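You operate a simulated robot arm through the tools that you are given. There is no shell and no other tool. Be economical: measure what you need, move in short steps, check, and stop when the job is done.

You run a simulated two-armed robot. Do the job below in one go: nothing can be reset, and whatever is moved stays where it is left.

## Task
Take the tea towel from the work table top and lay it out flat on the dining table top.

The check looks at the end state, three seconds after you hand in, the way a careful person would. Anything else that was tipped, shoved, dropped, spilled or broken makes it a failure. Flat cloth is picked up by pressing the open fingertips on it (5 to 10 N) and closing them slowly along it; thin cloth reads only 2 to 8 mm in the jaws.

## Robot
Two 7-joint arms with two-finger parallel grippers on one trunk, on a base that drives. Base frame: it is fixed to the floor where the robot stands at the start and does not move with it; the origin is under the middle of the robot, x ahead of it, y to its left, z up. Readings come in cm, rad, newtons and seconds.
The left shoulder is at the start at [7, 13.3, 107.6], the right one opposite. Places, roughly: dining table top [230, 20, 80]. Payload 1.57 kg a hand.
The TCP of each hand is the grasp point between the finger pads, 3 cm short of the fingertips. In the tool frame z runs along the fingers and y along their closing line. The gripper opens to 8 cm. The fingers are 1.7 cm wide and 1.2 cm thick; the gripper's body (4 by 8.2 cm) begins 8 cm behind the TCP.
Orientation is that of the tool frame in the base frame, as [roll, pitch, yaw] about the fixed x, y, z axes, in that order (R = Rz(yaw) Ry(pitch) Rx(roll)). With the fingers straight down and closing along the base's y, the tool's x points along the base's -x, its y along +y and its z along -z.

## Interface
- The arms move only by the tool step_arm. It takes "left_plan", "right_plan" or both (then of equal length, played together; a hand with none holds still); each is a list of rows, each a list of 7 numbers: the turn, a rotation vector about the tool's x, y, z in units of 5 degrees (1.0 is 5 degrees), then the shift along the tool's x, y, z in units of 30 mm (1.0 is 30 mm), then the opening, from 0 (shut) to 1 (fully open). In form: [[wx, wy, wz, x, y, z, fingers], ...]. A call has 1 to 8 rows; each row shifts and turns the commanded pose from where the row before left it, along the tool's axes as they then stand. A call with a number of a shift or a turn outside -1 to 1 is refused whole. A row lasts 0.2 s, in which the tool goes at most 5 cm and 0.15 rad; a call with a longer step from one row to the next is refused whole, and so is a gripper value outside its range. Where a pose cannot be reached the arm comes as near as it can. A force on the tool above 40 N (or 10 N above the force at the start of the call, whichever is more), or a blocked arm, ends the call early, and 0.2 s more pass. The fingers move at their own pace (about 15.3 cm/s each) and stop on an object; they squeeze with about 27 N. The grip force told is the motor's: it shows also when the fingers shut on nothing. Time passes only in rows, and 0.2 s behind the last, so rows that do not move let the fingers close. The reply holds the time, the measured pose of the TCP, the force on the tool along the base axes, the opening and the grip force, in the units named above and with some noise, with the torque about the TCP (base axes, N m) and any sound that the robot's microphone picked up.
- Cameras (640 x 400 px; columns grow to the right, rows downward): "scene" is now at [12.65, -0.56, 128.06]; the picture's right is [-0.05, -1.00, 0.00], its down [-0.78, 0.04, -0.63] and it looks along [0.63, -0.03, -0.78] (base axes); focal length 260 px, centre (320, 200). "left" rides on the left gripper at [7.2, 0.7, -12.2] in its tool frame; the picture's right is [-0.09, 1.00, 0.00], its down [-0.84, -0.08, -0.54] and it looks along [-0.54, -0.05, 0.84] (tool axes); focal length 238 px, centre (320, 200). "right" rides on the right gripper at [7.2, -0.7, -12.2] in its tool frame; the picture's right is [0.09, 1.00, 0.00], its down [-0.84, 0.08, -0.54] and it looks along [-0.54, 0.05, 0.84] (tool axes); focal length 238 px, centre (320, 200). There is no depth. A picture from a camera that has moved, and an enlarged one, comes with that camera's place and axes in the base frame and with its lens.
- camera(camera): a new picture of that camera. No time passes.
- lift_body(by): slides the trunk up (or, below 0, down) by that many cm; the arms and the scene camera ride with it, the base frame stays. It gives what a move gives, with no picture.
- steer(legs): drives the robot by 1 to 6 legs, each [ahead, left, turn to the left] in cm, cm and rad, along the robot's own axes; the way and the turn of a leg run together, so that a leg with both is an arc; at most 150 cm and 3.142 rad a leg. The arms and the cameras ride along, it lands a little off, and it stops where it bumps. It gives what a move gives.
- head_to(pan, tilt): turns the head with the scene camera to pan (to the left, within 1.501 rad either way) and tilt (down, from -0.506 to 1.204), counted from straight ahead of the robot. It gives what a move gives.
- close_up(camera, box): a new picture of the part [left, top, right, bottom] of that camera's present view, enlarged. No time passes.
- hand_in(): hands the job in; it is judged then, once.

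Work in short steps. Places have to be worked out from the pictures, the camera data and where the tool is seen: move nearer, look again, correct. Check each grasp and each placing, and mend what went wrong. You have 120 turns and 108 pictures in all, those below and enlarged ones among them. Open the grippers and draw the arms clear of the work before you hand the job in, unless the task says otherwise; then end with one line.

The tools are called after ">>>" by a JSON object that holds its "name" and its "arguments". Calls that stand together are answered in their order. step_arm: Moves the arms, as the interface text tells. Its arguments: {"type":"object","properties":{"left_plan":{"type":"array","items":{"type":"array","items":{"type":"number"}}},"right_plan":{"type":"array","items":{"type":"array","items":{"type":"number"}}}},"required":[]} The other tools are called the same way: lift_body (by) slides the trunk up or down; steer (legs) drives the base; head_to (pan, tilt) turns the head that bears the scene camera; camera (camera) takes a picture; close_up (camera, box) takes an enlarged picture of a part of a camera's view; hand_in () hands the job in.

At the start:

```text
clock: 0.0
left_eef_pos: [52.14, 13.6, 93.7]
left_ee_rot: [3.141, 0.001, 3.141]
left_contact_force: [0.5, -0.1, -0.1]
left_wrist_torque: [0.0, -0.02, -0.02]
left_width: 7.99
left_grasp_force: 0.1
right_eef_pos: [46.19, -27.87, 96.69]
right_ee_rot: [3.142, 0.0, -3.14]
right_contact_force: [-0.3, 1.2, 0.0]
right_wrist_torque: [-0.01, 0.0, -0.01]
right_width: 8.0
right_grasp_force: 0.1
trunk travel left (down, up): [-65.0, 29.0]
robot x, y, heading: [0.15, -0.14, 0.005]
head pan, tilt: [-0.049, 0.892]
```

scene: 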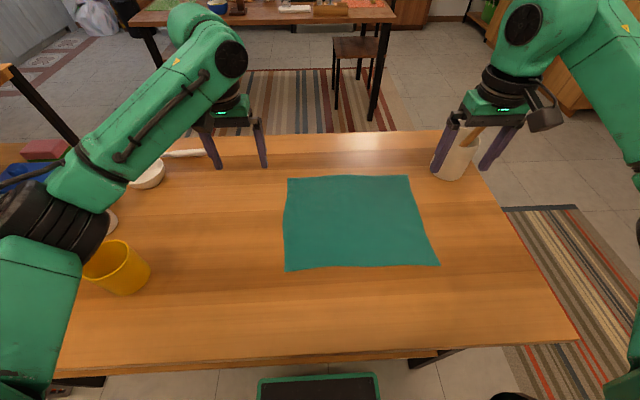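
right: 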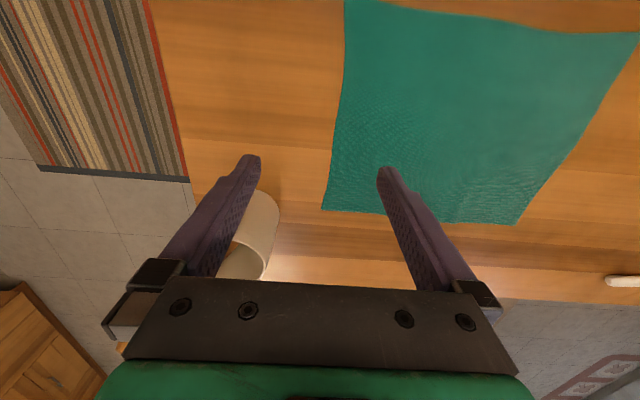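
left: 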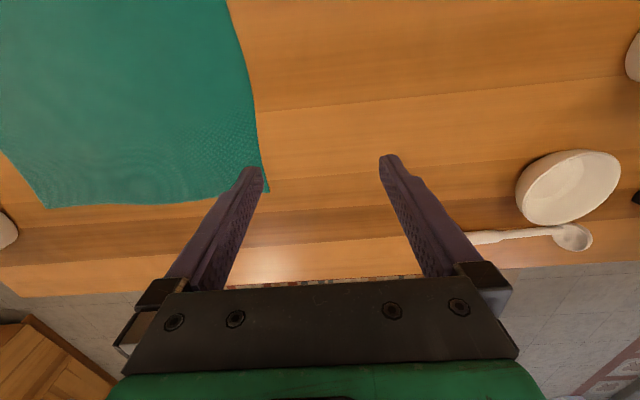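

The towel lies flat at about x 37–65, y −29–6. First I look at the dining table to see where there is free space.

>>> {"name": "head_to", "arguments": {"pan": 0.08, "tilt": 0.3}}

>>> {"name": "camera", "arguments": {"camera": "scene"}}

```text
clock: 1.0
left_eef_pos: [51.98, 13.59, 93.81]
left_ee_rot: [3.14, -0.001, -3.141]
left_contact_force: [0.7, 0.0, 0.3]
left_wrist_torque: [-0.02, 0.02, -0.02]
left_width: 7.99
left_grasp_force: 0.0
right_eef_pos: [46.25, -27.84, 96.7]
right_ee_rot: [-3.141, 0.0, -3.14]
right_contact_force: [-0.1, 0.8, -0.4]
right_wrist_torque: [0.0, -0.01, -0.02]
right_width: 8.0
right_grasp_force: 0.1
trunk travel left (down, up): [-65.0, 29.0]
robot x, y, heading: [-0.05, 0.04, -0.002]
head pan, tilt: [0.08, 0.3]
```

```text
104 pictures are left
camera scene: at [14.37, 0.56, 133.21], right [0.08, -1.0, 0.0], down [-0.3, -0.02, -0.95], along [0.95, 0.08, -0.3], focal length 260 px, centre (320, 200)
```

scene: 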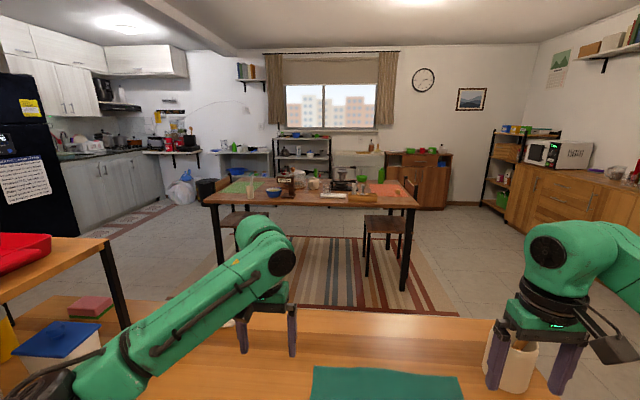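

>>> {"name": "close_up", "arguments": {"camera": "scene", "box": [190, 160, 430, 310]}}

```text
2.67 times, centred on (310, 235) of scene
camera zoom: at [14.37, 0.56, 133.21], right [0.08, -1.0, 0.0], down [-0.3, -0.02, -0.95], along [0.95, 0.08, -0.3], focal length 695 px, centre (347, 107)
```

zoom: 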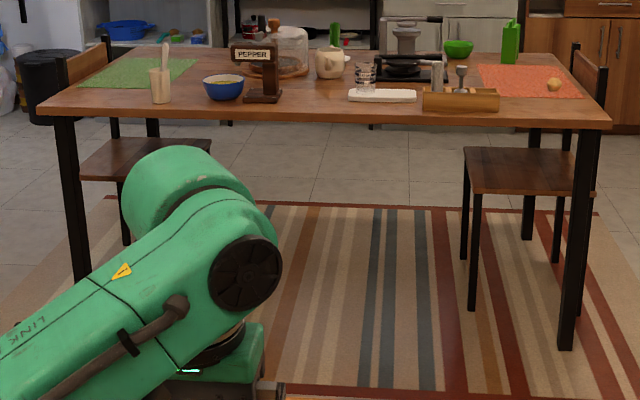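

The dining table is crowded, so I raise the trunk for a steeper view of it before choosing a spot.

>>> {"name": "lift_body", "arguments": {"by": 28}}

>>> {"name": "close_up", "arguments": {"camera": "scene", "box": [190, 180, 430, 330]}}

```text
clock: 3.8
left_eef_pos: [52.02, 13.51, 121.77]
left_ee_rot: [3.139, 0.0, -3.141]
left_contact_force: [0.9, -0.7, -0.5]
left_wrist_torque: [-0.01, 0.03, -0.03]
left_width: 8.0
left_grasp_force: 0.1
right_eef_pos: [46.31, -27.85, 124.68]
right_ee_rot: [-3.141, 0.0, 3.141]
right_contact_force: [0.1, 0.5, 0.2]
right_wrist_torque: [-0.01, -0.02, 0.02]
right_width: 8.0
right_grasp_force: 0.2
trunk travel left (down, up): [-93.0, 1.0]
robot x, y, heading: [-0.04, -0.45, -0.002]
head pan, tilt: [0.08, 0.3]
```

```text
2.67 times, centred on (310, 255) of scene
camera zoom: at [14.38, 0.56, 161.21], right [0.08, -1.0, 0.0], down [-0.29, -0.02, -0.96], along [0.95, 0.08, -0.3], focal length 695 px, centre (347, 53)
```

zoom: 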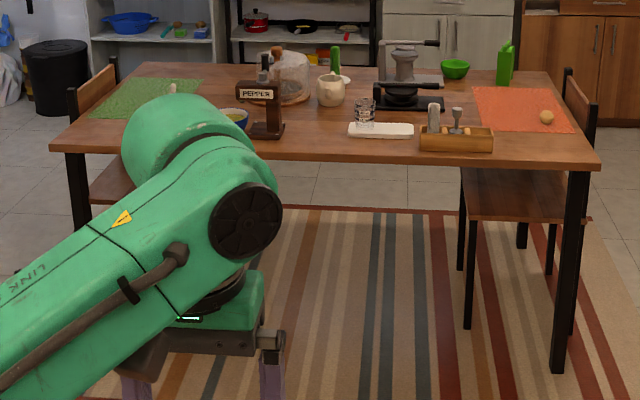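

Details stay hidden by the arm; I will inspect closely once there. I lower the trunk again and bring both hands above the towel's near corners.

>>> {"name": "lift_body", "arguments": {"by": -28}}

>>> {"name": "step_arm", "arguments": {"left_plan": [[0, 0, 0, 0.69, -0.61, 0.76, 0.6], [0, 0, 0, 0.69, -0.61, 0.76, 0.6], [0, 0, 0, 0.69, -0.61, 0.76, 0.6], [0, 0, 0, 0.69, -0.61, 0.76, 0.6], [0, 0, 0, 0.69, -0.61, 0.76, 0.6], [0, 0, 0, 0.69, -0.61, 0.76, 0.6], [0, 0, 0, 0, 0, 0, 0.6]], "right_plan": [[0, 0, 0, 0.375, 0.187, 0.93, 0.6], [0, 0, 0, 0.375, 0.187, 0.93, 0.6], [0, 0, 0, 0.375, 0.187, 0.93, 0.6], [0, 0, 0, 0.375, 0.187, 0.93, 0.6], [0, 0, 0, 0.375, 0.187, 0.93, 0.6], [0, 0, 0, 0.375, 0.187, 0.93, 0.6], [0, 0, 0, 0, 0, 0, 0.6]]}}

>>> {"name": "head_to", "arguments": {"pan": -0.05, "tilt": 1.0}}

>>> {"name": "camera", "arguments": {"camera": "scene"}}

>>> {"name": "camera", "arguments": {"camera": "left"}}

>>> {"name": "camera", "arguments": {"camera": "right"}}

```text
clock: 6.7
left_eef_pos: [52.01, 13.59, 93.73]
left_ee_rot: [3.141, 0.001, 3.142]
left_contact_force: [-0.1, 0.3, 0.0]
left_wrist_torque: [-0.01, 0.02, 0.0]
left_width: 8.0
left_grasp_force: 0.0
right_eef_pos: [46.23, -27.76, 96.66]
right_ee_rot: [-3.14, 0.001, 3.14]
right_contact_force: [0.7, 0.2, -1.2]
right_wrist_torque: [0.0, 0.0, 0.01]
right_width: 8.0
right_grasp_force: 0.0
trunk travel left (down, up): [-65.0, 29.0]
robot x, y, heading: [0.24, 0.05, 0.001]
head pan, tilt: [0.08, 0.3]
```

```text
clock: 8.1
left_eef_pos: [40.08, 2.76, 81.07]
left_ee_rot: [-3.136, 0.023, -3.138]
left_contact_force: [-3.0, 1.6, 14.7]
left_wrist_torque: [0.33, 0.21, 0.09]
left_width: 4.81
left_grasp_force: 0.0
right_eef_pos: [39.75, -24.53, 81.1]
right_ee_rot: [3.134, 0.021, 3.139]
right_contact_force: [-3.1, -0.3, 14.7]
right_wrist_torque: [0.43, 0.21, 0.12]
right_width: 4.81
right_grasp_force: 0.4
trunk travel left (down, up): [-65.0, 29.0]
robot x, y, heading: [-0.1, 0.18, 0.002]
head pan, tilt: [0.08, 0.3]
stopped in row 7 (right hand): the force on the tool passed its limit (the readings are from after the stop); the commanded pose is now the measured one
```

```text
clock: 9.2
left_eef_pos: [40.07, 2.66, 81.17]
left_ee_rot: [-3.137, 0.024, -3.137]
left_contact_force: [4.8, -1.0, 21.5]
left_wrist_torque: [0.42, -0.08, -0.11]
left_width: 4.77
left_grasp_force: 0.1
right_eef_pos: [39.87, -24.46, 81.03]
right_ee_rot: [3.134, 0.025, 3.139]
right_contact_force: [0.3, -1.5, 23.2]
right_wrist_torque: [0.68, 0.12, 0.02]
right_width: 4.79
right_grasp_force: 0.1
trunk travel left (down, up): [-65.0, 29.0]
robot x, y, heading: [0.28, -0.67, 0.001]
head pan, tilt: [-0.051, 1.0]
```

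```text
101 pictures are left
camera scene: at [11.57, -0.44, 127.35], right [-0.05, -1.0, 0.0], down [-0.84, 0.04, -0.54], along [0.54, -0.03, -0.84], focal length 260 px, centre (320, 200)
```

scene: 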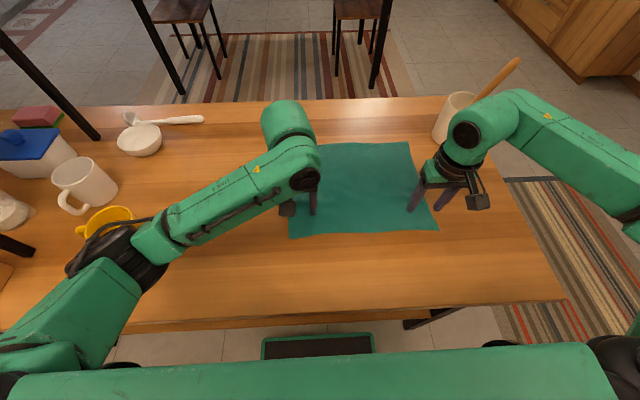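

```text
100 pictures are left
camera left: at [32.56, 3.46, 93.08], right [0.09, 1.0, 0.0], down [0.82, -0.07, 0.56], along [0.56, -0.05, -0.83], focal length 238 px, centre (320, 200)
```

left: 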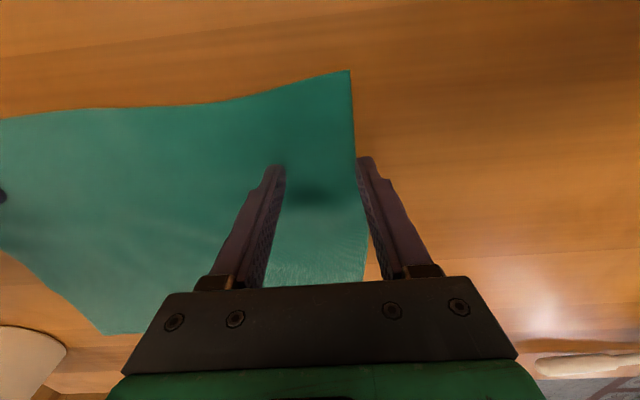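

```text
99 pictures are left
camera right: at [32.31, -25.17, 93.06], right [-0.09, 1.0, 0.0], down [0.82, 0.07, 0.56], along [0.56, 0.05, -0.83], focal length 238 px, centre (320, 200)
```

right: 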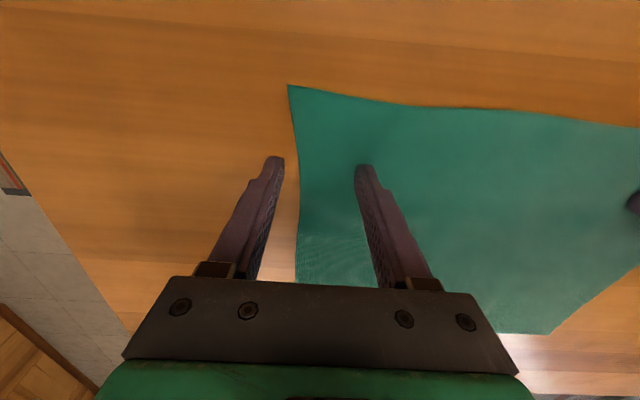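

Fingertips touch at TCP z≈81, so the surface is at about z 78. The hands need to come nearer the edge and a bit inward; I lift slightly, shift and look again.

>>> {"name": "step_arm", "arguments": {"left_plan": [[0, 0, 0, 0, 0, -0.5, 0.6], [0, 0, 0, 0.6, -0.28, 0, 0.6], [0, 0, 0, 0.6, -0.28, 0, 0.6], [0, 0, 0, 0, 0, 0, 0.6]], "right_plan": [[0, 0, 0, 0, 0, -0.5, 0.6], [0, 0, 0, 0.5, 0.35, 0, 0.6], [0, 0, 0, 0.5, 0.35, 0, 0.6], [0, 0, 0, 0, 0, 0, 0.6]]}}

>>> {"name": "camera", "arguments": {"camera": "left"}}

>>> {"name": "camera", "arguments": {"camera": "right"}}

```text
clock: 10.2
left_eef_pos: [36.58, 0.97, 82.31]
left_ee_rot: [-3.137, 0.014, -3.135]
left_contact_force: [-0.1, 0.4, 0.6]
left_wrist_torque: [0.0, 0.04, -0.03]
left_width: 4.79
left_grasp_force: 0.0
right_eef_pos: [36.91, -22.49, 82.2]
right_ee_rot: [3.136, 0.018, 3.138]
right_contact_force: [-1.3, 0.7, 0.4]
right_wrist_torque: [-0.01, 0.01, -0.01]
right_width: 4.78
right_grasp_force: 0.1
trunk travel left (down, up): [-65.0, 29.0]
robot x, y, heading: [-0.18, -0.01, -0.002]
head pan, tilt: [-0.051, 1.0]
```

```text
98 pictures are left
camera left: at [29.11, 1.66, 94.3], right [0.09, 1.0, 0.0], down [0.83, -0.07, 0.56], along [0.55, -0.05, -0.83], focal length 238 px, centre (320, 200)
```

left: 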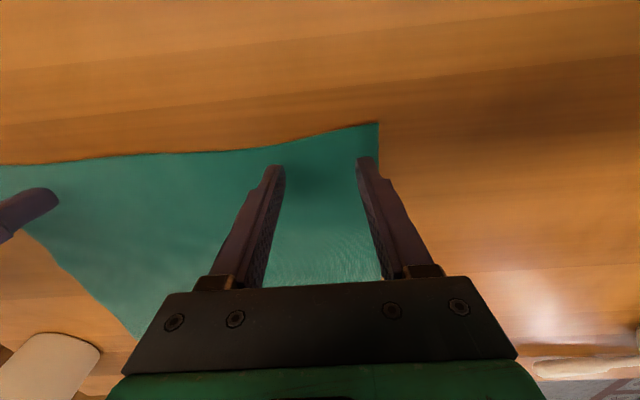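

```text
97 pictures are left
camera right: at [29.49, -23.2, 94.29], right [-0.09, 1.0, 0.0], down [0.83, 0.07, 0.56], along [0.55, 0.05, -0.83], focal length 238 px, centre (320, 200)
```

right: 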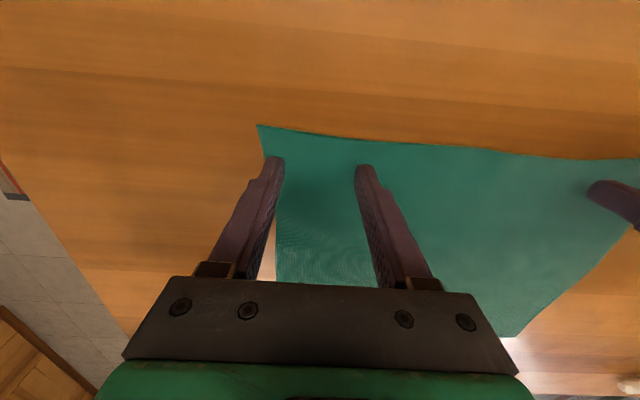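

Both pairs of fingertips are over cloth near the corners. I press down gently to about 8 N, then close slowly.

>>> {"name": "step_arm", "arguments": {"left_plan": [[0, 0, 0, 0, -0.2, 0.28, 0.6], [0, 0, 0, 0, 0, 0.27, 0.6], [0, 0, 0, 0, 0, 0, 0.6]], "right_plan": [[0, 0, 0, 0, 0.2, 0.26, 0.6], [0, 0, 0, 0, 0, 0.26, 0.6], [0, 0, 0, 0, 0, 0, 0.6]]}}

```text
clock: 10.9
left_eef_pos: [36.62, 0.41, 81.08]
left_ee_rot: [-3.133, 0.029, -3.136]
left_contact_force: [7.6, -1.1, 40.6]
left_wrist_torque: [0.86, -0.04, -0.21]
left_width: 4.79
left_grasp_force: 0.1
right_eef_pos: [36.76, -21.69, 81.08]
right_ee_rot: [3.136, 0.026, 3.14]
right_contact_force: [3.3, -2.2, 22.1]
right_wrist_torque: [-0.66, 0.0, 0.09]
right_width: 4.83
right_grasp_force: 0.1
trunk travel left (down, up): [-65.0, 29.0]
robot x, y, heading: [0.1, -0.2, -0.002]
head pan, tilt: [-0.051, 1.0]
```

The press is too firm (40 N left, 22 N right), so I ease off slightly.

>>> {"name": "step_arm", "arguments": {"left_plan": [[0, 0, 0, 0, 0, -0.11, 0.6], [0, 0, 0, 0, 0, 0, 0.6]], "right_plan": [[0, 0, 0, 0, 0, -0.08, 0.6], [0, 0, 0, 0, 0, 0, 0.6]]}}

```text
clock: 11.6
left_eef_pos: [36.47, 0.5, 81.09]
left_ee_rot: [-3.137, 0.019, -3.136]
left_contact_force: [8.4, -2.9, 32.0]
left_wrist_torque: [0.41, -0.06, -0.11]
left_width: 4.77
left_grasp_force: 0.0
right_eef_pos: [36.79, -21.65, 81.21]
right_ee_rot: [3.134, 0.02, 3.137]
right_contact_force: [3.0, -0.3, 18.9]
right_wrist_torque: [-0.5, -0.04, 0.09]
right_width: 4.79
right_grasp_force: 0.1
trunk travel left (down, up): [-65.0, 29.0]
robot x, y, heading: [0.08, -0.3, 0.003]
head pan, tilt: [-0.051, 1.0]
```

>>> {"name": "step_arm", "arguments": {"left_plan": [[0, 0, 0, 0, 0, -0.1, 0.6], [0, 0, 0, 0, 0, 0, 0.6]], "right_plan": [[0, 0, 0, 0, 0, -0.08, 0.6], [0, 0, 0, 0, 0, 0, 0.6]]}}

```text
clock: 12.2
left_eef_pos: [36.49, 0.63, 81.21]
left_ee_rot: [-3.14, 0.014, -3.138]
left_contact_force: [-1.2, -1.6, 3.4]
left_wrist_torque: [-0.04, 0.06, -0.01]
left_width: 4.79
left_grasp_force: 0.4
right_eef_pos: [36.8, -21.64, 81.17]
right_ee_rot: [3.135, 0.015, 3.138]
right_contact_force: [-0.8, 0.1, 4.3]
right_wrist_torque: [-0.12, 0.03, -0.04]
right_width: 4.74
right_grasp_force: 0.1
trunk travel left (down, up): [-65.0, 29.0]
robot x, y, heading: [0.01, 0.03, 0.003]
head pan, tilt: [-0.051, 1.0]
```

Contact is now light (3–4 N). I add a touch of pressure and close slowly on both sides.

>>> {"name": "step_arm", "arguments": {"left_plan": [[0, 0, 0, 0, 0, 0.04, 0.55], [0, 0, 0, 0, 0, 0, 0.48], [0, 0, 0, 0, 0, 0, 0.4], [0, 0, 0, 0, 0, 0, 0.32], [0, 0, 0, 0, 0, 0, 0.24], [0, 0, 0, 0, 0, 0, 0.16], [0, 0, 0, 0, 0, 0, 0.08], [0, 0, 0, 0, 0, 0, 0]], "right_plan": [[0, 0, 0, 0, 0, 0.04, 0.55], [0, 0, 0, 0, 0, 0, 0.48], [0, 0, 0, 0, 0, 0, 0.4], [0, 0, 0, 0, 0, 0, 0.32], [0, 0, 0, 0, 0, 0, 0.24], [0, 0, 0, 0, 0, 0, 0.16], [0, 0, 0, 0, 0, 0, 0.08], [0, 0, 0, 0, 0, 0, 0]]}}

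>>> {"name": "camera", "arguments": {"camera": "left"}}

>>> {"name": "camera", "arguments": {"camera": "right"}}

```text
clock: 13.9
left_eef_pos: [36.69, 0.5, 81.19]
left_ee_rot: [-3.138, 0.018, -3.136]
left_contact_force: [-0.2, 0.6, 1.9]
left_wrist_torque: [0.02, 0.0, 0.01]
left_width: 0.25
left_grasp_force: 23.7
right_eef_pos: [36.94, -21.8, 81.13]
right_ee_rot: [3.135, 0.019, 3.137]
right_contact_force: [0.2, -1.0, 6.3]
right_wrist_torque: [-0.07, 0.03, -0.01]
right_width: 0.01
right_grasp_force: 21.4
trunk travel left (down, up): [-65.0, 29.0]
robot x, y, heading: [0.07, 0.05, 0.001]
head pan, tilt: [-0.051, 1.0]
```

```text
96 pictures are left
camera left: at [29.22, 1.18, 93.17], right [0.09, 1.0, 0.0], down [0.83, -0.07, 0.56], along [0.55, -0.05, -0.83], focal length 238 px, centre (320, 200)
```

left: 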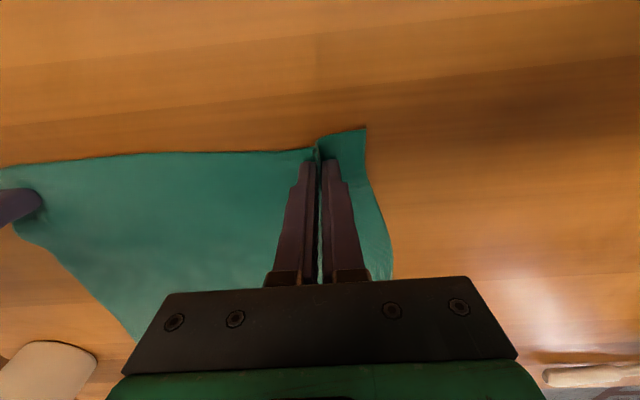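

```text
95 pictures are left
camera right: at [29.53, -22.56, 93.15], right [-0.09, 1.0, 0.0], down [0.83, 0.07, 0.56], along [0.56, 0.05, -0.83], focal length 238 px, centre (320, 200)
```

right: 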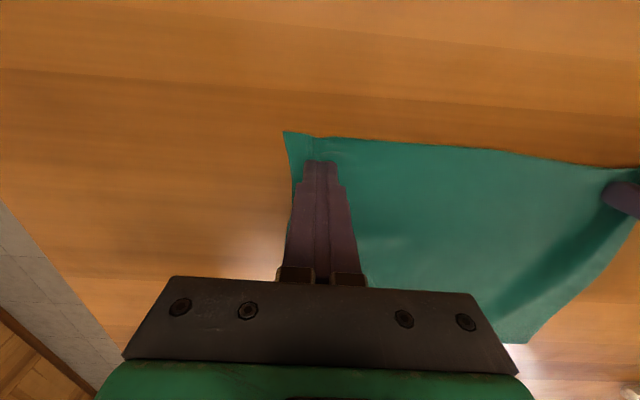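

The left hand holds cloth (2.5 mm); the right one slipped. I retry the right with slightly more pressure, a bit further inward.

>>> {"name": "step_arm", "arguments": {"right_plan": [[0, 0, 0, 0, 0, -0.3, 0.2], [0, 0, 0, 0, 0.3, 0, 0.6], [0, 0, 0, 0, 0, 0, 0.6], [0, 0, 0, 0, 0, 0.3, 0.6], [0, 0, 0, 0, 0, 0.06, 0.6], [0, 0, 0, 0, 0, 0, 0.6]]}}

>>> {"name": "camera", "arguments": {"camera": "right"}}

```text
clock: 15.3
left_eef_pos: [36.53, 0.53, 81.28]
left_ee_rot: [-3.137, 0.02, -3.137]
left_contact_force: [0.7, -0.1, 1.0]
left_wrist_torque: [-0.02, 0.01, 0.01]
left_width: 0.25
left_grasp_force: 24.1
right_eef_pos: [36.92, -20.66, 81.28]
right_ee_rot: [3.133, 0.023, 3.141]
right_contact_force: [-0.2, 0.6, 18.7]
right_wrist_torque: [-0.48, 0.08, 0.02]
right_width: 4.65
right_grasp_force: 0.0
trunk travel left (down, up): [-65.0, 29.0]
robot x, y, heading: [-0.09, -0.05, -0.002]
head pan, tilt: [-0.051, 1.0]
```

```text
94 pictures are left
camera right: at [29.5, -21.49, 93.13], right [-0.09, 1.0, 0.01], down [0.82, 0.07, 0.56], along [0.56, 0.05, -0.83], focal length 238 px, centre (320, 200)
```

right: 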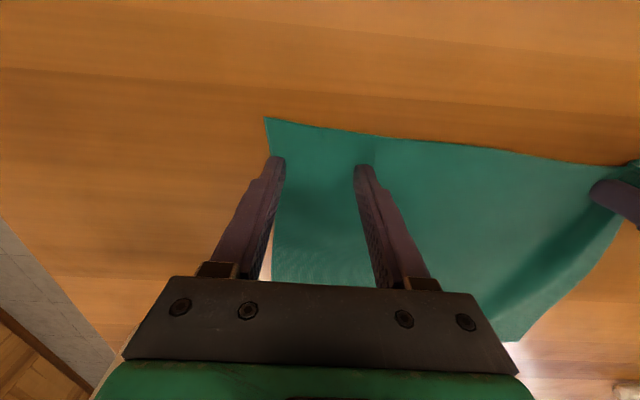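

The torque shows the right outer finger carries all the load; I tilt the hand slightly so both tips press.

>>> {"name": "step_arm", "arguments": {"right_plan": [[0.25, 0, 0, 0, 0, -0.03, 0.6], [0, 0, 0, 0, 0, 0, 0.6]]}}

```text
clock: 15.9
left_eef_pos: [36.59, 0.62, 81.09]
left_ee_rot: [-3.137, 0.02, -3.137]
left_contact_force: [0.1, -1.2, 0.6]
left_wrist_torque: [0.02, 0.02, 0.02]
left_width: 0.21
left_grasp_force: 23.8
right_eef_pos: [37.0, -20.79, 81.11]
right_ee_rot: [-3.125, 0.022, 3.137]
right_contact_force: [1.2, 1.2, 19.7]
right_wrist_torque: [0.6, 0.02, -0.06]
right_width: 4.84
right_grasp_force: 0.0
trunk travel left (down, up): [-65.0, 29.0]
robot x, y, heading: [0.05, 0.33, 0.003]
head pan, tilt: [-0.051, 1.0]
```

Now the inner finger carries it; I take back half the tilt and ease down the force.

>>> {"name": "step_arm", "arguments": {"right_plan": [[-0.11, 0, 0, 0, 0, -0.02, 0.6], [0, 0, 0, 0, 0, 0, 0.6]]}}

```text
clock: 16.6
left_eef_pos: [36.62, 0.55, 81.17]
left_ee_rot: [-3.136, 0.018, -3.137]
left_contact_force: [-0.4, -0.2, 0.7]
left_wrist_torque: [0.03, 0.02, -0.04]
left_width: 0.22
left_grasp_force: 24.0
right_eef_pos: [36.96, -20.8, 81.18]
right_ee_rot: [-3.135, 0.02, 3.139]
right_contact_force: [3.0, 1.1, 16.1]
right_wrist_torque: [0.33, 0.03, -0.05]
right_width: 4.82
right_grasp_force: 0.2
trunk travel left (down, up): [-65.0, 29.0]
robot x, y, heading: [0.04, 0.33, 0.001]
head pan, tilt: [-0.051, 1.0]
```

>>> {"name": "step_arm", "arguments": {"right_plan": [[-0.07, 0, 0, 0, 0, -0.02, 0.56], [0, 0, 0, 0, 0, 0, 0.48], [0, 0, 0, 0, 0, 0, 0.4], [0, 0, 0, 0, 0, 0, 0.32], [0, 0, 0, 0, 0, 0, 0.24], [0, 0, 0, 0, 0, 0, 0.16], [0, 0, 0, 0, 0, 0, 0.08], [0, 0, 0, 0, 0, 0, 0]]}}

>>> {"name": "camera", "arguments": {"camera": "right"}}

```text
clock: 18.4
left_eef_pos: [36.72, 0.53, 81.19]
left_ee_rot: [-3.14, 0.019, -3.139]
left_contact_force: [-0.6, -0.6, 0.4]
left_wrist_torque: [-0.02, 0.01, 0.0]
left_width: 0.21
left_grasp_force: 23.3
right_eef_pos: [37.06, -20.76, 81.15]
right_ee_rot: [3.14, 0.019, 3.139]
right_contact_force: [-0.8, 1.3, 9.3]
right_wrist_torque: [0.03, 0.04, 0.02]
right_width: 0.22
right_grasp_force: 24.2
trunk travel left (down, up): [-65.0, 29.0]
robot x, y, heading: [0.28, 0.29, -0.003]
head pan, tilt: [-0.051, 1.0]
```

```text
93 pictures are left
camera right: at [29.55, -21.51, 93.16], right [-0.09, 1.0, 0.0], down [0.83, 0.08, 0.56], along [0.56, 0.05, -0.83], focal length 238 px, centre (320, 200)
```

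right: 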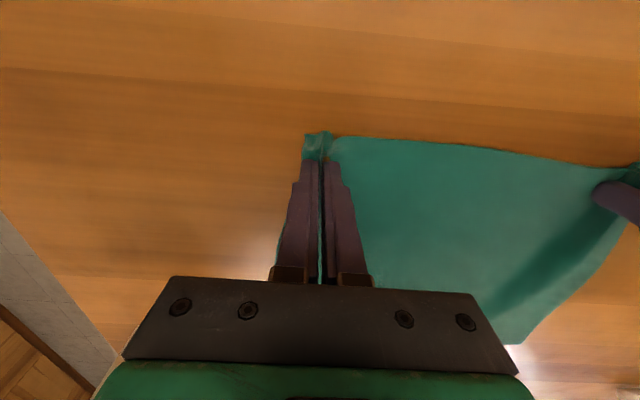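

Both hands read 2.2 mm of cloth. I lift with the trunk and check.

>>> {"name": "lift_body", "arguments": {"by": 28}}

>>> {"name": "camera", "arguments": {"camera": "scene"}}

```text
clock: 21.2
left_eef_pos: [36.69, 0.35, 109.02]
left_ee_rot: [-3.139, 0.017, -3.135]
left_contact_force: [0.0, -0.5, -0.5]
left_wrist_torque: [-0.01, 0.01, -0.01]
left_width: 0.22
left_grasp_force: 23.5
right_eef_pos: [37.06, -20.79, 109.07]
right_ee_rot: [-3.141, 0.018, 3.138]
right_contact_force: [-0.9, 0.3, 0.7]
right_wrist_torque: [-0.01, -0.02, 0.0]
right_width: 0.21
right_grasp_force: 23.9
trunk travel left (down, up): [-93.0, 1.0]
robot x, y, heading: [-0.05, 0.04, -0.002]
head pan, tilt: [-0.051, 1.0]
```

```text
92 pictures are left
camera scene: at [12.05, -0.55, 155.26], right [-0.05, -1.0, 0.0], down [-0.84, 0.04, -0.54], along [0.54, -0.03, -0.84], focal length 260 px, centre (320, 200)
```

scene: 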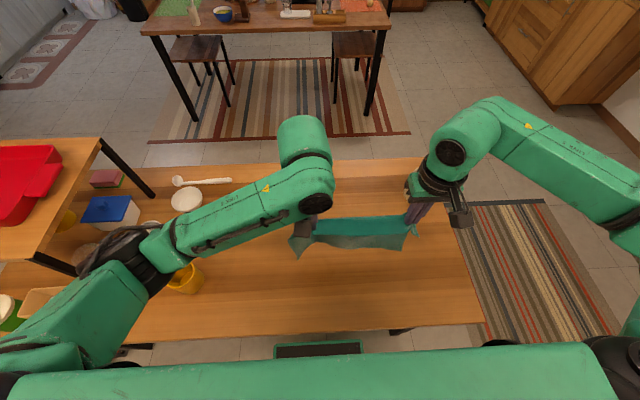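

The towel hangs from both hands, clear of the table. I drive right around the work table, then ahead.

>>> {"name": "steer", "arguments": {"legs": [[0, -120, 0], [110, 0, 0]]}}

>>> {"name": "head_to", "arguments": {"pan": 0.7, "tilt": 0.55}}

>>> {"name": "camera", "arguments": {"camera": "scene"}}

```text
clock: 32.6
left_eef_pos: [148.62, -122.09, 109.18]
left_ee_rot: [-3.139, 0.017, 3.124]
left_contact_force: [-0.5, -0.8, 0.2]
left_wrist_torque: [0.0, -0.03, 0.0]
left_width: 0.23
left_grasp_force: 23.4
right_eef_pos: [148.49, -143.4, 109.03]
right_ee_rot: [3.141, 0.018, 3.118]
right_contact_force: [-0.3, 0.8, 0.2]
right_wrist_torque: [0.0, 0.03, -0.01]
right_width: 0.22
right_grasp_force: 23.6
trunk travel left (down, up): [-93.0, 1.0]
robot x, y, heading: [111.94, -121.5, -0.021]
head pan, tilt: [-0.051, 1.0]
```

```text
clock: 33.7
left_eef_pos: [148.67, -122.06, 109.08]
left_ee_rot: [-3.139, 0.017, 3.123]
left_contact_force: [0.2, -0.1, -0.2]
left_wrist_torque: [0.0, 0.01, 0.01]
left_width: 0.21
left_grasp_force: 23.6
right_eef_pos: [148.55, -143.48, 109.04]
right_ee_rot: [3.142, 0.017, 3.117]
right_contact_force: [0.3, 0.8, 0.2]
right_wrist_torque: [0.0, -0.02, 0.02]
right_width: 0.25
right_grasp_force: 23.4
trunk travel left (down, up): [-93.0, 1.0]
robot x, y, heading: [112.09, -121.6, -0.023]
head pan, tilt: [0.7, 0.55]
```

```text
91 pictures are left
camera scene: at [123.97, -116.43, 158.92], right [0.63, -0.78, 0.0], down [-0.41, -0.33, -0.85], along [0.66, 0.53, -0.52], focal length 260 px, centre (320, 200)
```

scene: 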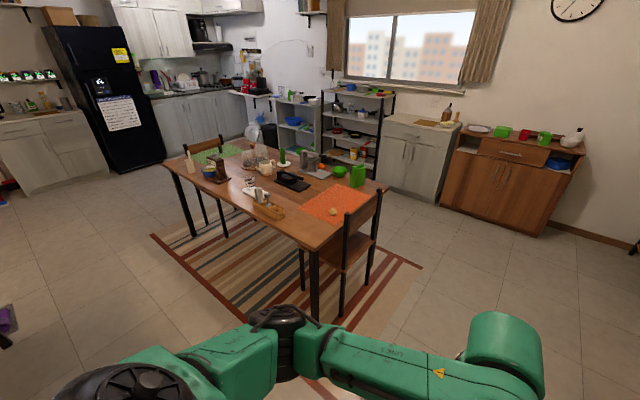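

>>> {"name": "close_up", "arguments": {"camera": "scene", "box": [150, 120, 400, 276]}}

```text
2.56 times, centred on (275, 198) of scene
camera zoom: at [123.97, -116.43, 158.92], right [0.63, -0.78, 0.0], down [-0.41, -0.33, -0.85], along [0.66, 0.53, -0.52], focal length 667 px, centre (435, 205)
```

zoom: 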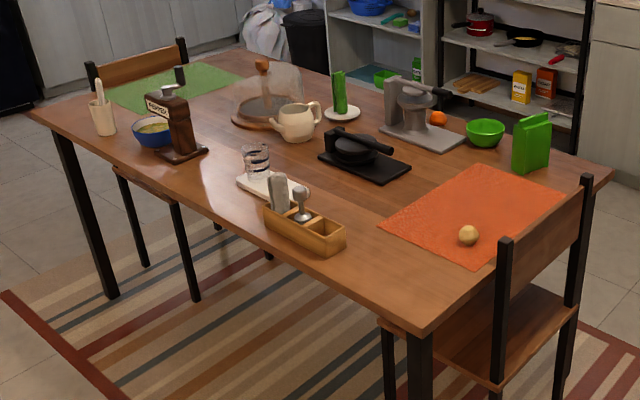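

I located the table top at about x 194–272, y −57–103. The clear area is back-left (x 217–272, y 57–103, with only a thin placemat), so I approach from the far side: drive ahead past the right end, then turn round.

>>> {"name": "steer", "arguments": {"legs": [[110, -8, 0], [108, 0, 0]]}}

>>> {"name": "head_to", "arguments": {"pan": 0.9, "tilt": 0.45}}

>>> {"name": "camera", "arguments": {"camera": "scene"}}

```text
clock: 44.6
left_eef_pos: [368.46, -137.77, 109.07]
left_ee_rot: [-3.138, 0.018, 3.097]
left_contact_force: [0.5, 0.0, -0.2]
left_wrist_torque: [-0.04, 0.0, -0.01]
left_width: 0.23
left_grasp_force: 24.2
right_eef_pos: [367.8, -159.01, 109.07]
right_ee_rot: [-3.141, 0.017, 3.09]
right_contact_force: [0.0, -0.2, -0.5]
right_wrist_torque: [0.01, 0.0, 0.02]
right_width: 0.16
right_grasp_force: 23.3
trunk travel left (down, up): [-93.0, 1.0]
robot x, y, heading: [331.4, -136.43, -0.043]
head pan, tilt: [0.7, 0.55]
```

```text
clock: 45.3
left_eef_pos: [368.66, -137.78, 109.19]
left_ee_rot: [-3.139, 0.017, 3.098]
left_contact_force: [0.5, 0.3, -0.3]
left_wrist_torque: [-0.01, -0.01, 0.01]
left_width: 0.22
left_grasp_force: 23.8
right_eef_pos: [367.96, -159.1, 109.12]
right_ee_rot: [3.141, 0.017, 3.093]
right_contact_force: [0.6, 0.2, -0.1]
right_wrist_torque: [-0.02, -0.01, 0.0]
right_width: 0.22
right_grasp_force: 23.8
trunk travel left (down, up): [-93.0, 1.0]
robot x, y, heading: [331.89, -136.51, -0.045]
head pan, tilt: [0.901, 0.45]
```

```text
89 pictures are left
camera scene: at [342.98, -129.98, 159.82], right [0.75, -0.66, 0.0], down [-0.29, -0.33, -0.9], along [0.59, 0.68, -0.44], focal length 260 px, centre (320, 200)
```

scene: 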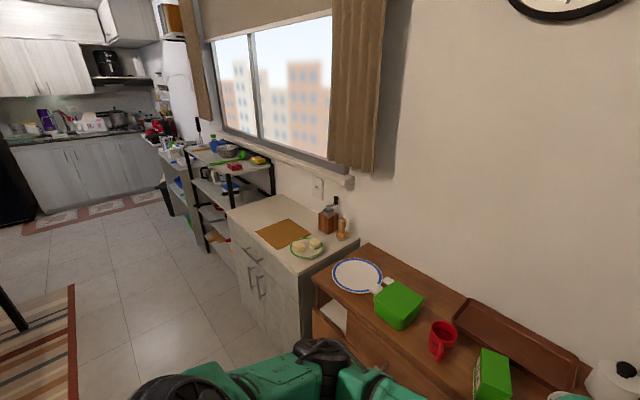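

There is room behind the table. I back off slightly and turn around to face the table's back side.

>>> {"name": "steer", "arguments": {"legs": [[-8, 0, 0], [0, 0, 1.6], [0, 0, 1.58]]}}

>>> {"name": "head_to", "arguments": {"pan": -0.7, "tilt": 0.5}}

>>> {"name": "camera", "arguments": {"camera": "scene"}}

```text
clock: 54.3
left_eef_pos: [287.3, -138.57, 109.15]
left_ee_rot: [-3.137, 0.018, 0.062]
left_contact_force: [0.4, -0.4, -0.1]
left_wrist_torque: [0.03, -0.02, -0.01]
left_width: 0.23
left_grasp_force: 24.1
right_eef_pos: [285.85, -117.37, 109.11]
right_ee_rot: [-3.141, 0.019, 0.056]
right_contact_force: [-1.0, -0.5, -0.2]
right_wrist_torque: [0.0, -0.04, -0.06]
right_width: 0.19
right_grasp_force: 23.5
trunk travel left (down, up): [-93.0, 1.0]
robot x, y, heading: [323.9, -135.73, -3.082]
head pan, tilt: [0.901, 0.45]
```

```text
clock: 56.0
left_eef_pos: [287.44, -138.59, 109.08]
left_ee_rot: [-3.137, 0.016, 0.061]
left_contact_force: [0.2, 1.3, -0.1]
left_wrist_torque: [0.01, 0.0, -0.03]
left_width: 0.22
left_grasp_force: 24.0
right_eef_pos: [285.87, -117.32, 109.25]
right_ee_rot: [3.141, 0.018, 0.054]
right_contact_force: [0.8, -0.6, 0.9]
right_wrist_torque: [-0.01, -0.01, -0.02]
right_width: 0.19
right_grasp_force: 23.2
trunk travel left (down, up): [-93.0, 1.0]
robot x, y, heading: [324.09, -135.68, -3.084]
head pan, tilt: [-0.7, 0.499]
```

```text
88 pictures are left
camera scene: at [311.69, -131.09, 159.38], right [0.6, 0.8, 0.0], down [0.38, -0.29, -0.88], along [-0.7, 0.53, -0.48], focal length 260 px, centre (320, 200)
```

scene: 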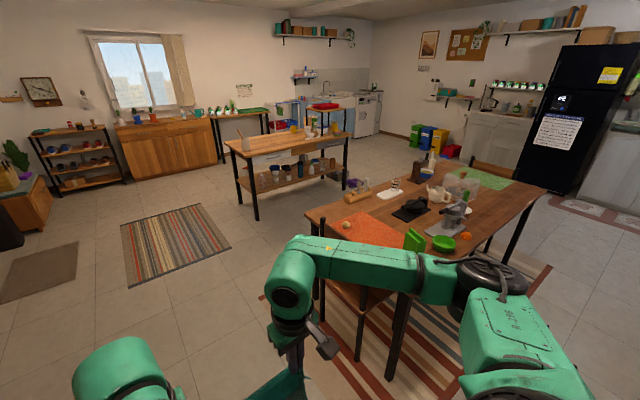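

I square up and strafe right along the back of the table to the clear end.

>>> {"name": "steer", "arguments": {"legs": [[-6, 0, -0.058], [0, -103, 0], [0, -102, 0]]}}

>>> {"name": "head_to", "arguments": {"pan": -0.1, "tilt": 0.75}}

>>> {"name": "camera", "arguments": {"camera": "scene"}}

```text
clock: 66.6
left_eef_pos: [294.82, 66.42, 109.11]
left_ee_rot: [-3.139, 0.019, 0.002]
left_contact_force: [-0.2, 0.7, -0.7]
left_wrist_torque: [0.03, -0.01, -0.03]
left_width: 0.25
left_grasp_force: 23.5
right_eef_pos: [294.62, 87.88, 109.24]
right_ee_rot: [-3.141, 0.018, -0.006]
right_contact_force: [-0.2, -0.8, -0.4]
right_wrist_torque: [0.0, -0.01, -0.04]
right_width: 0.2
right_grasp_force: 23.6
trunk travel left (down, up): [-93.0, 1.0]
robot x, y, heading: [331.36, 67.4, 3.142]
head pan, tilt: [-0.7, 0.499]
```

```text
clock: 67.6
left_eef_pos: [294.9, 66.6, 109.17]
left_ee_rot: [-3.139, 0.016, -0.001]
left_contact_force: [-0.4, 0.7, -0.4]
left_wrist_torque: [0.03, -0.03, -0.01]
left_width: 0.21
left_grasp_force: 24.0
right_eef_pos: [294.49, 87.82, 109.14]
right_ee_rot: [-3.141, 0.018, -0.006]
right_contact_force: [0.2, -0.5, 0.4]
right_wrist_torque: [-0.01, -0.01, -0.04]
right_width: 0.21
right_grasp_force: 23.3
trunk travel left (down, up): [-93.0, 1.0]
robot x, y, heading: [331.44, 66.76, 3.14]
head pan, tilt: [-0.099, 0.75]
```

```text
87 pictures are left
camera scene: at [318.29, 67.55, 157.19], right [0.1, 0.99, 0.0], down [0.68, -0.07, -0.73], along [-0.73, 0.08, -0.68], focal length 260 px, centre (320, 200)
```

scene: 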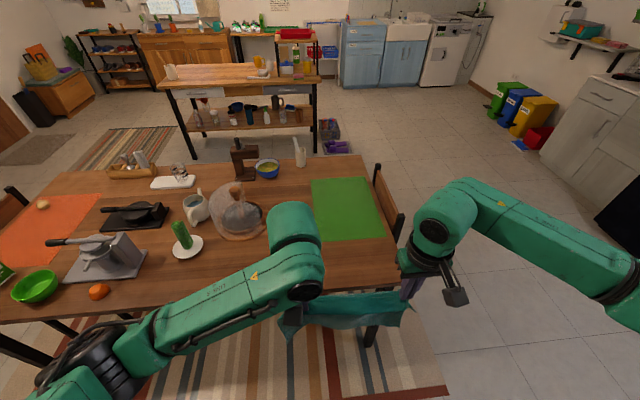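

The clear patch behind the mat is well visible. I raise the hands a little, spread them gently to tauten the cloth, and watch the side force.

>>> {"name": "step_arm", "arguments": {"left_plan": [[0, 0, 0, 0, 0, -1, 0], [0, 0, 0, 0, 0.15, -1, 0], [0, 0, 0, 0, 0.15, 0, 0], [0, 0, 0, 0, 0.15, 0, 0], [0, 0, 0, 0, 0, 0, 0]], "right_plan": [[0, 0, 0, 0, 0, -1, 0], [0, 0, 0, 0, -0.15, -1, 0], [0, 0, 0, 0, -0.15, 0, 0], [0, 0, 0, 0, -0.15, 0, 0], [0, 0, 0, 0, 0, 0, 0]]}}

>>> {"name": "camera", "arguments": {"camera": "left"}}

>>> {"name": "camera", "arguments": {"camera": "scene"}}

```text
clock: 68.8
left_eef_pos: [294.99, 65.43, 115.13]
left_ee_rot: [-3.126, 0.018, -0.001]
left_contact_force: [-0.3, 37.3, 0.2]
left_wrist_torque: [1.11, 0.01, 0.04]
left_width: 0.39
left_grasp_force: 24.3
right_eef_pos: [294.67, 88.93, 114.99]
right_ee_rot: [3.132, 0.017, -0.001]
right_contact_force: [-0.5, -37.2, 0.5]
right_wrist_torque: [-1.14, -0.02, -0.04]
right_width: 0.3
right_grasp_force: 23.8
trunk travel left (down, up): [-93.0, 1.0]
robot x, y, heading: [331.41, 66.71, 3.135]
head pan, tilt: [-0.099, 0.75]
```

```text
86 pictures are left
camera left: at [302.25, 64.56, 127.16], right [-0.09, -1.0, -0.01], down [-0.83, 0.07, 0.56], along [-0.55, 0.06, -0.83], focal length 238 px, centre (320, 200)
```

left: 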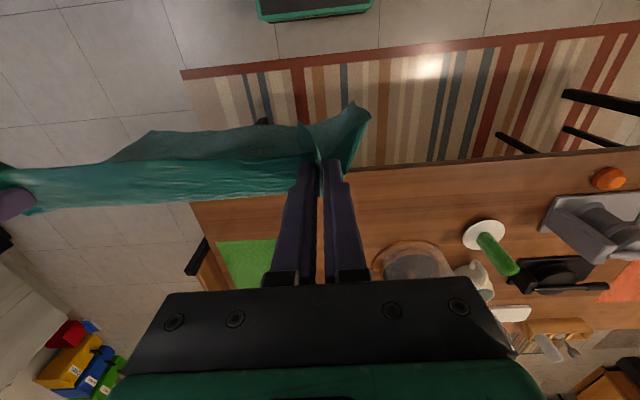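

```text
85 pictures are left
camera scene: at [318.29, 67.52, 157.18], right [0.1, 0.99, 0.0], down [0.68, -0.07, -0.73], along [-0.73, 0.07, -0.68], focal length 260 px, centre (320, 200)
```

scene: 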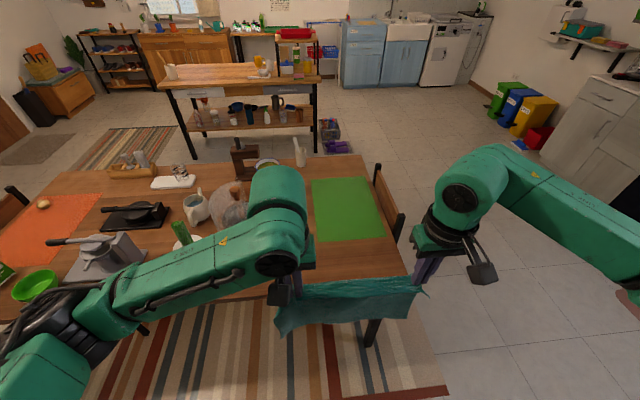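

The cloth is taut now at 23.5 cm but the pull is too strong; I relax it, then drive the robot toward the table edge.

>>> {"name": "step_arm", "arguments": {"left_plan": [[0, 0, 0, 0, -0.2, 0, 0], [0, 0, 0, 0, 0, 0, 0]], "right_plan": [[0, 0, 0, 0, 0.2, 0, 0], [0, 0, 0, 0, 0, 0, 0]]}}

>>> {"name": "steer", "arguments": {"legs": [[28, 2, 0.003]]}}

>>> {"name": "camera", "arguments": {"camera": "scene"}}

```text
clock: 69.4
left_eef_pos: [294.87, 65.69, 115.21]
left_ee_rot: [-3.135, 0.016, 0.002]
left_contact_force: [-0.9, 22.3, -0.4]
left_wrist_torque: [0.68, 0.01, 0.04]
left_width: 0.26
left_grasp_force: 24.4
right_eef_pos: [294.63, 88.51, 115.05]
right_ee_rot: [3.138, 0.016, -0.006]
right_contact_force: [-0.1, -21.7, -0.2]
right_wrist_torque: [-0.68, 0.02, -0.04]
right_width: 0.19
right_grasp_force: 23.8
trunk travel left (down, up): [-93.0, 1.0]
robot x, y, heading: [331.48, 66.66, 3.138]
head pan, tilt: [-0.099, 0.75]
```

```text
clock: 71.4
left_eef_pos: [266.99, 63.58, 115.17]
left_ee_rot: [-3.136, 0.018, 0.007]
left_contact_force: [-1.4, 20.9, 0.8]
left_wrist_torque: [0.64, 0.0, 0.01]
left_width: 0.25
left_grasp_force: 24.1
right_eef_pos: [266.53, 86.43, 115.12]
right_ee_rot: [3.141, 0.02, 0.0]
right_contact_force: [0.1, -21.4, 0.4]
right_wrist_torque: [-0.63, 0.01, -0.04]
right_width: 0.22
right_grasp_force: 23.4
trunk travel left (down, up): [-93.0, 1.0]
robot x, y, heading: [303.26, 64.6, -3.136]
head pan, tilt: [-0.099, 0.75]
```

```text
84 pictures are left
camera scene: at [290.3, 65.48, 157.21], right [0.1, 1.0, 0.0], down [0.68, -0.07, -0.73], along [-0.73, 0.07, -0.68], focal length 260 px, centre (320, 200)
```

scene: 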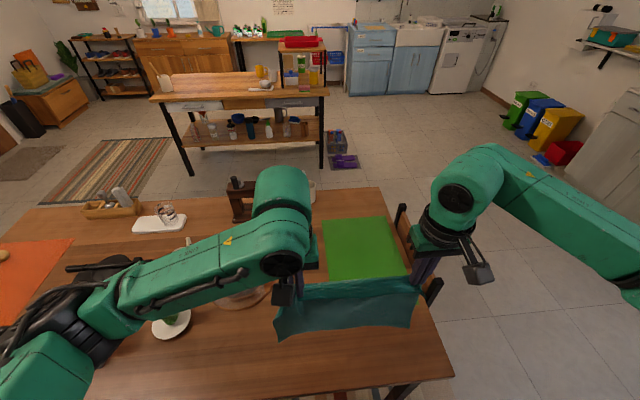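

The towel hangs over the table's free end. I relax the tension more and reach forward with both hands.

>>> {"name": "step_arm", "arguments": {"left_plan": [[0, 0, 0, -0.9, -0.1, 0, 0], [0, 0, 0, -0.9, 0, 0, 0], [0, 0, 0, -0.9, 0, 0, 0], [0, 0, 0, -0.9, 0, 0, 0], [0, 0, 0, -0.9, 0, 0, 0], [0, 0, 0, -0.9, 0, 0, 0], [0, 0, 0, -0.9, 0, 0, 0], [0, 0, 0, 0, 0, 0, 0]], "right_plan": [[0, 0, 0, -0.9, 0.1, 0, 0], [0, 0, 0, -0.9, 0, 0, 0], [0, 0, 0, -0.9, 0, 0, 0], [0, 0, 0, -0.9, 0, 0, 0], [0, 0, 0, -0.9, 0, 0, 0], [0, 0, 0, -0.9, 0, 0, 0], [0, 0, 0, -0.9, 0, 0, 0], [0, 0, 0, 0, 0, 0, 0]]}}

>>> {"name": "camera", "arguments": {"camera": "scene"}}

>>> {"name": "camera", "arguments": {"camera": "right"}}

```text
clock: 73.2
left_eef_pos: [247.69, 63.68, 115.45]
left_ee_rot: [-3.134, 0.016, 0.005]
left_contact_force: [-0.7, 8.8, 0.3]
left_wrist_torque: [0.24, 0.02, -0.01]
left_width: 0.24
left_grasp_force: 23.8
right_eef_pos: [247.28, 85.83, 115.56]
right_ee_rot: [3.14, 0.017, 0.002]
right_contact_force: [0.9, -9.3, 0.1]
right_wrist_torque: [-0.25, -0.03, -0.01]
right_width: 0.18
right_grasp_force: 24.1
trunk travel left (down, up): [-93.0, 1.0]
robot x, y, heading: [303.21, 64.66, -3.14]
head pan, tilt: [-0.099, 0.75]
```

```text
83 pictures are left
camera scene: at [290.03, 65.47, 157.19], right [0.1, 1.0, 0.0], down [0.68, -0.07, -0.73], along [-0.73, 0.07, -0.68], focal length 260 px, centre (320, 200)
```

scene: 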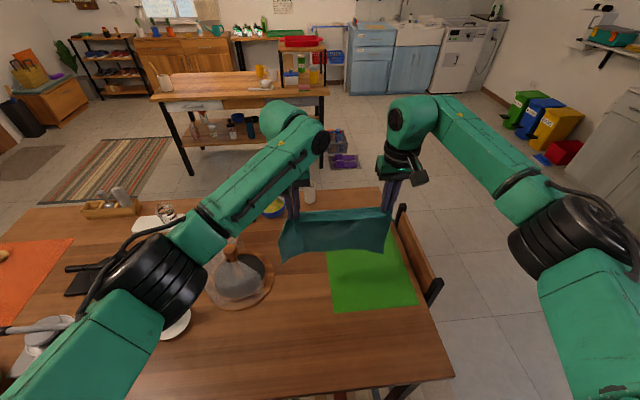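

```text
82 pictures are left
camera right: at [254.72, 86.56, 127.48], right [0.09, -1.0, 0.0], down [-0.83, -0.08, 0.56], along [-0.55, -0.05, -0.83], focal length 238 px, centre (320, 200)
```

right: 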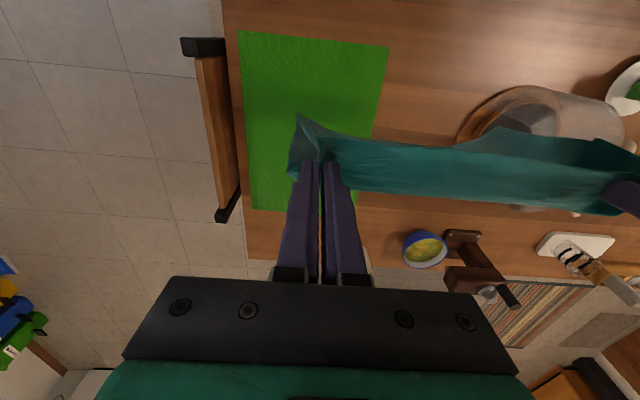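

Clear of the chair, mill and cloche. I lower the trunk by 12 so the free edge nears the table, then look.

>>> {"name": "lift_body", "arguments": {"by": -12}}

>>> {"name": "camera", "arguments": {"camera": "scene"}}

>>> {"name": "camera", "arguments": {"camera": "right"}}

```text
clock: 74.7
left_eef_pos: [247.68, 63.62, 103.41]
left_ee_rot: [-3.135, 0.018, 0.006]
left_contact_force: [1.3, 10.2, -0.8]
left_wrist_torque: [0.31, -0.03, -0.02]
left_width: 0.22
left_grasp_force: 24.4
right_eef_pos: [247.3, 85.98, 103.43]
right_ee_rot: [3.14, 0.018, 0.0]
right_contact_force: [0.7, -10.0, 0.1]
right_wrist_torque: [-0.3, 0.02, -0.02]
right_width: 0.18
right_grasp_force: 23.4
trunk travel left (down, up): [-81.0, 13.0]
robot x, y, heading: [303.16, 65.0, -3.14]
head pan, tilt: [-0.099, 0.75]
```

```text
81 pictures are left
camera scene: at [290.0, 65.46, 145.19], right [0.1, 1.0, 0.0], down [0.68, -0.07, -0.73], along [-0.73, 0.07, -0.68], focal length 260 px, centre (320, 200)
```

scene: 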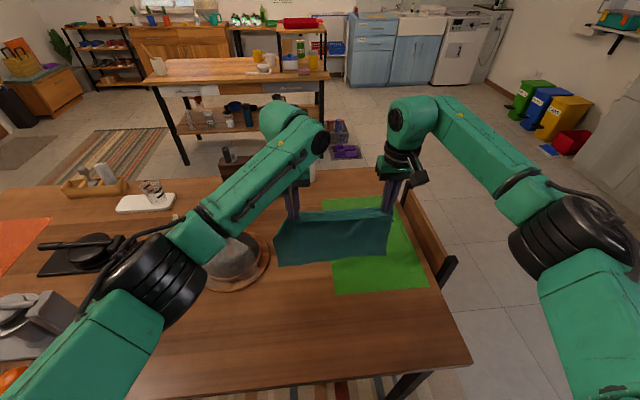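

```text
80 pictures are left
camera right: at [254.72, 86.57, 115.46], right [0.09, -1.0, 0.0], down [-0.83, -0.08, 0.56], along [-0.55, -0.05, -0.83], focal length 238 px, centre (320, 200)
```

right: 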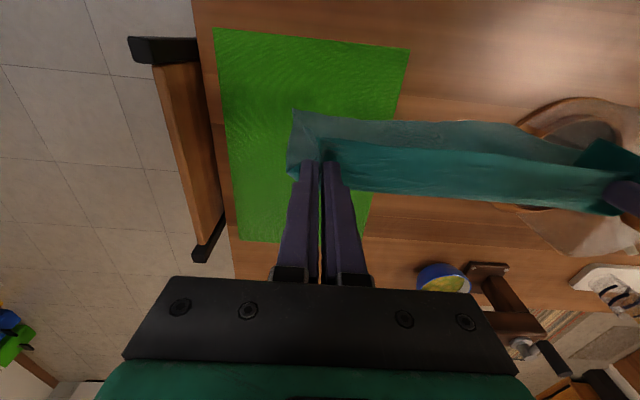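

The cloth's left edge is only ~3 cm from the cloche board, so I shift both hands 4 cm toward the table's end, then lower a bit more.

>>> {"name": "step_arm", "arguments": {"left_plan": [[0, 0, 0, 0, -0.45, 0, 0], [0, 0, 0, 0, -0.45, 0, 0], [0, 0, 0, 0, -0.45, 0, 0], [0, 0, 0, 0, 0, 0, 0]], "right_plan": [[0, 0, 0, 0, -0.45, 0, 0], [0, 0, 0, 0, -0.45, 0, 0], [0, 0, 0, 0, -0.45, 0, 0], [0, 0, 0, 0, 0, 0, 0]]}}

>>> {"name": "lift_body", "arguments": {"by": -6}}

>>> {"name": "camera", "arguments": {"camera": "scene"}}

>>> {"name": "camera", "arguments": {"camera": "right"}}

```text
clock: 75.7
left_eef_pos: [247.59, 67.76, 103.32]
left_ee_rot: [-3.135, 0.016, 0.005]
left_contact_force: [-0.1, 10.1, 0.1]
left_wrist_torque: [0.32, 0.03, -0.02]
left_width: 0.25
left_grasp_force: 24.1
right_eef_pos: [247.17, 89.93, 103.49]
right_ee_rot: [3.14, 0.017, 0.001]
right_contact_force: [-0.2, -10.8, -0.3]
right_wrist_torque: [-0.3, -0.02, -0.01]
right_width: 0.18
right_grasp_force: 23.8
trunk travel left (down, up): [-81.0, 13.0]
robot x, y, heading: [303.19, 64.93, -3.14]
head pan, tilt: [-0.099, 0.75]
```

```text
clock: 76.7
left_eef_pos: [247.54, 67.75, 97.41]
left_ee_rot: [-3.134, 0.016, 0.006]
left_contact_force: [-0.4, 9.4, 0.5]
left_wrist_torque: [0.31, 0.02, -0.02]
left_width: 0.21
left_grasp_force: 23.9
right_eef_pos: [247.23, 90.18, 97.32]
right_ee_rot: [3.138, 0.017, 0.001]
right_contact_force: [-0.4, -10.5, -0.3]
right_wrist_torque: [-0.32, 0.02, 0.0]
right_width: 0.2
right_grasp_force: 23.3
trunk travel left (down, up): [-75.0, 19.0]
robot x, y, heading: [303.55, 64.92, -3.14]
head pan, tilt: [-0.099, 0.75]
```

```text
79 pictures are left
camera scene: at [290.01, 65.47, 139.18], right [0.1, 1.0, 0.0], down [0.68, -0.07, -0.73], along [-0.73, 0.07, -0.68], focal length 260 px, centre (320, 200)
```

scene: 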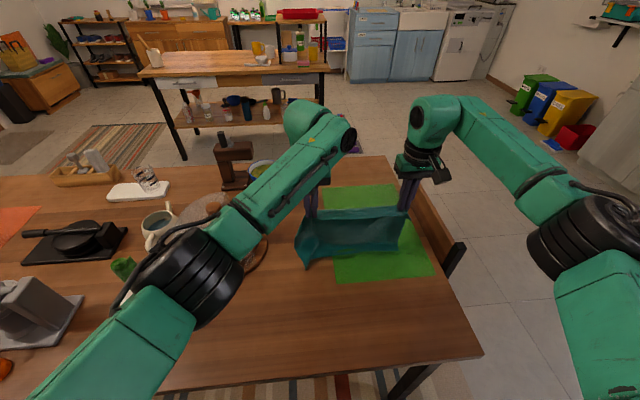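

```text
78 pictures are left
camera right: at [254.64, 90.68, 109.48], right [0.09, -1.0, 0.0], down [-0.83, -0.08, 0.56], along [-0.55, -0.05, -0.83], focal length 238 px, centre (320, 200)
```

right: 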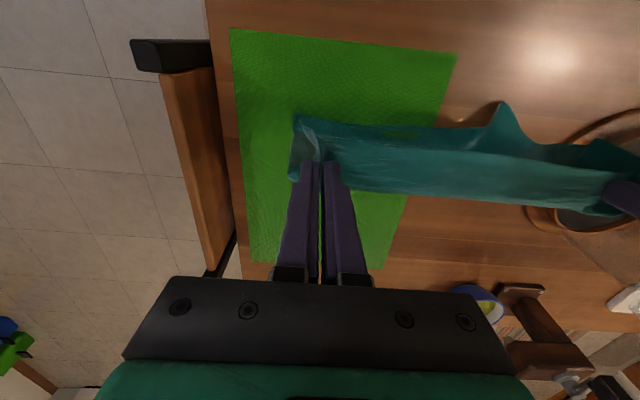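

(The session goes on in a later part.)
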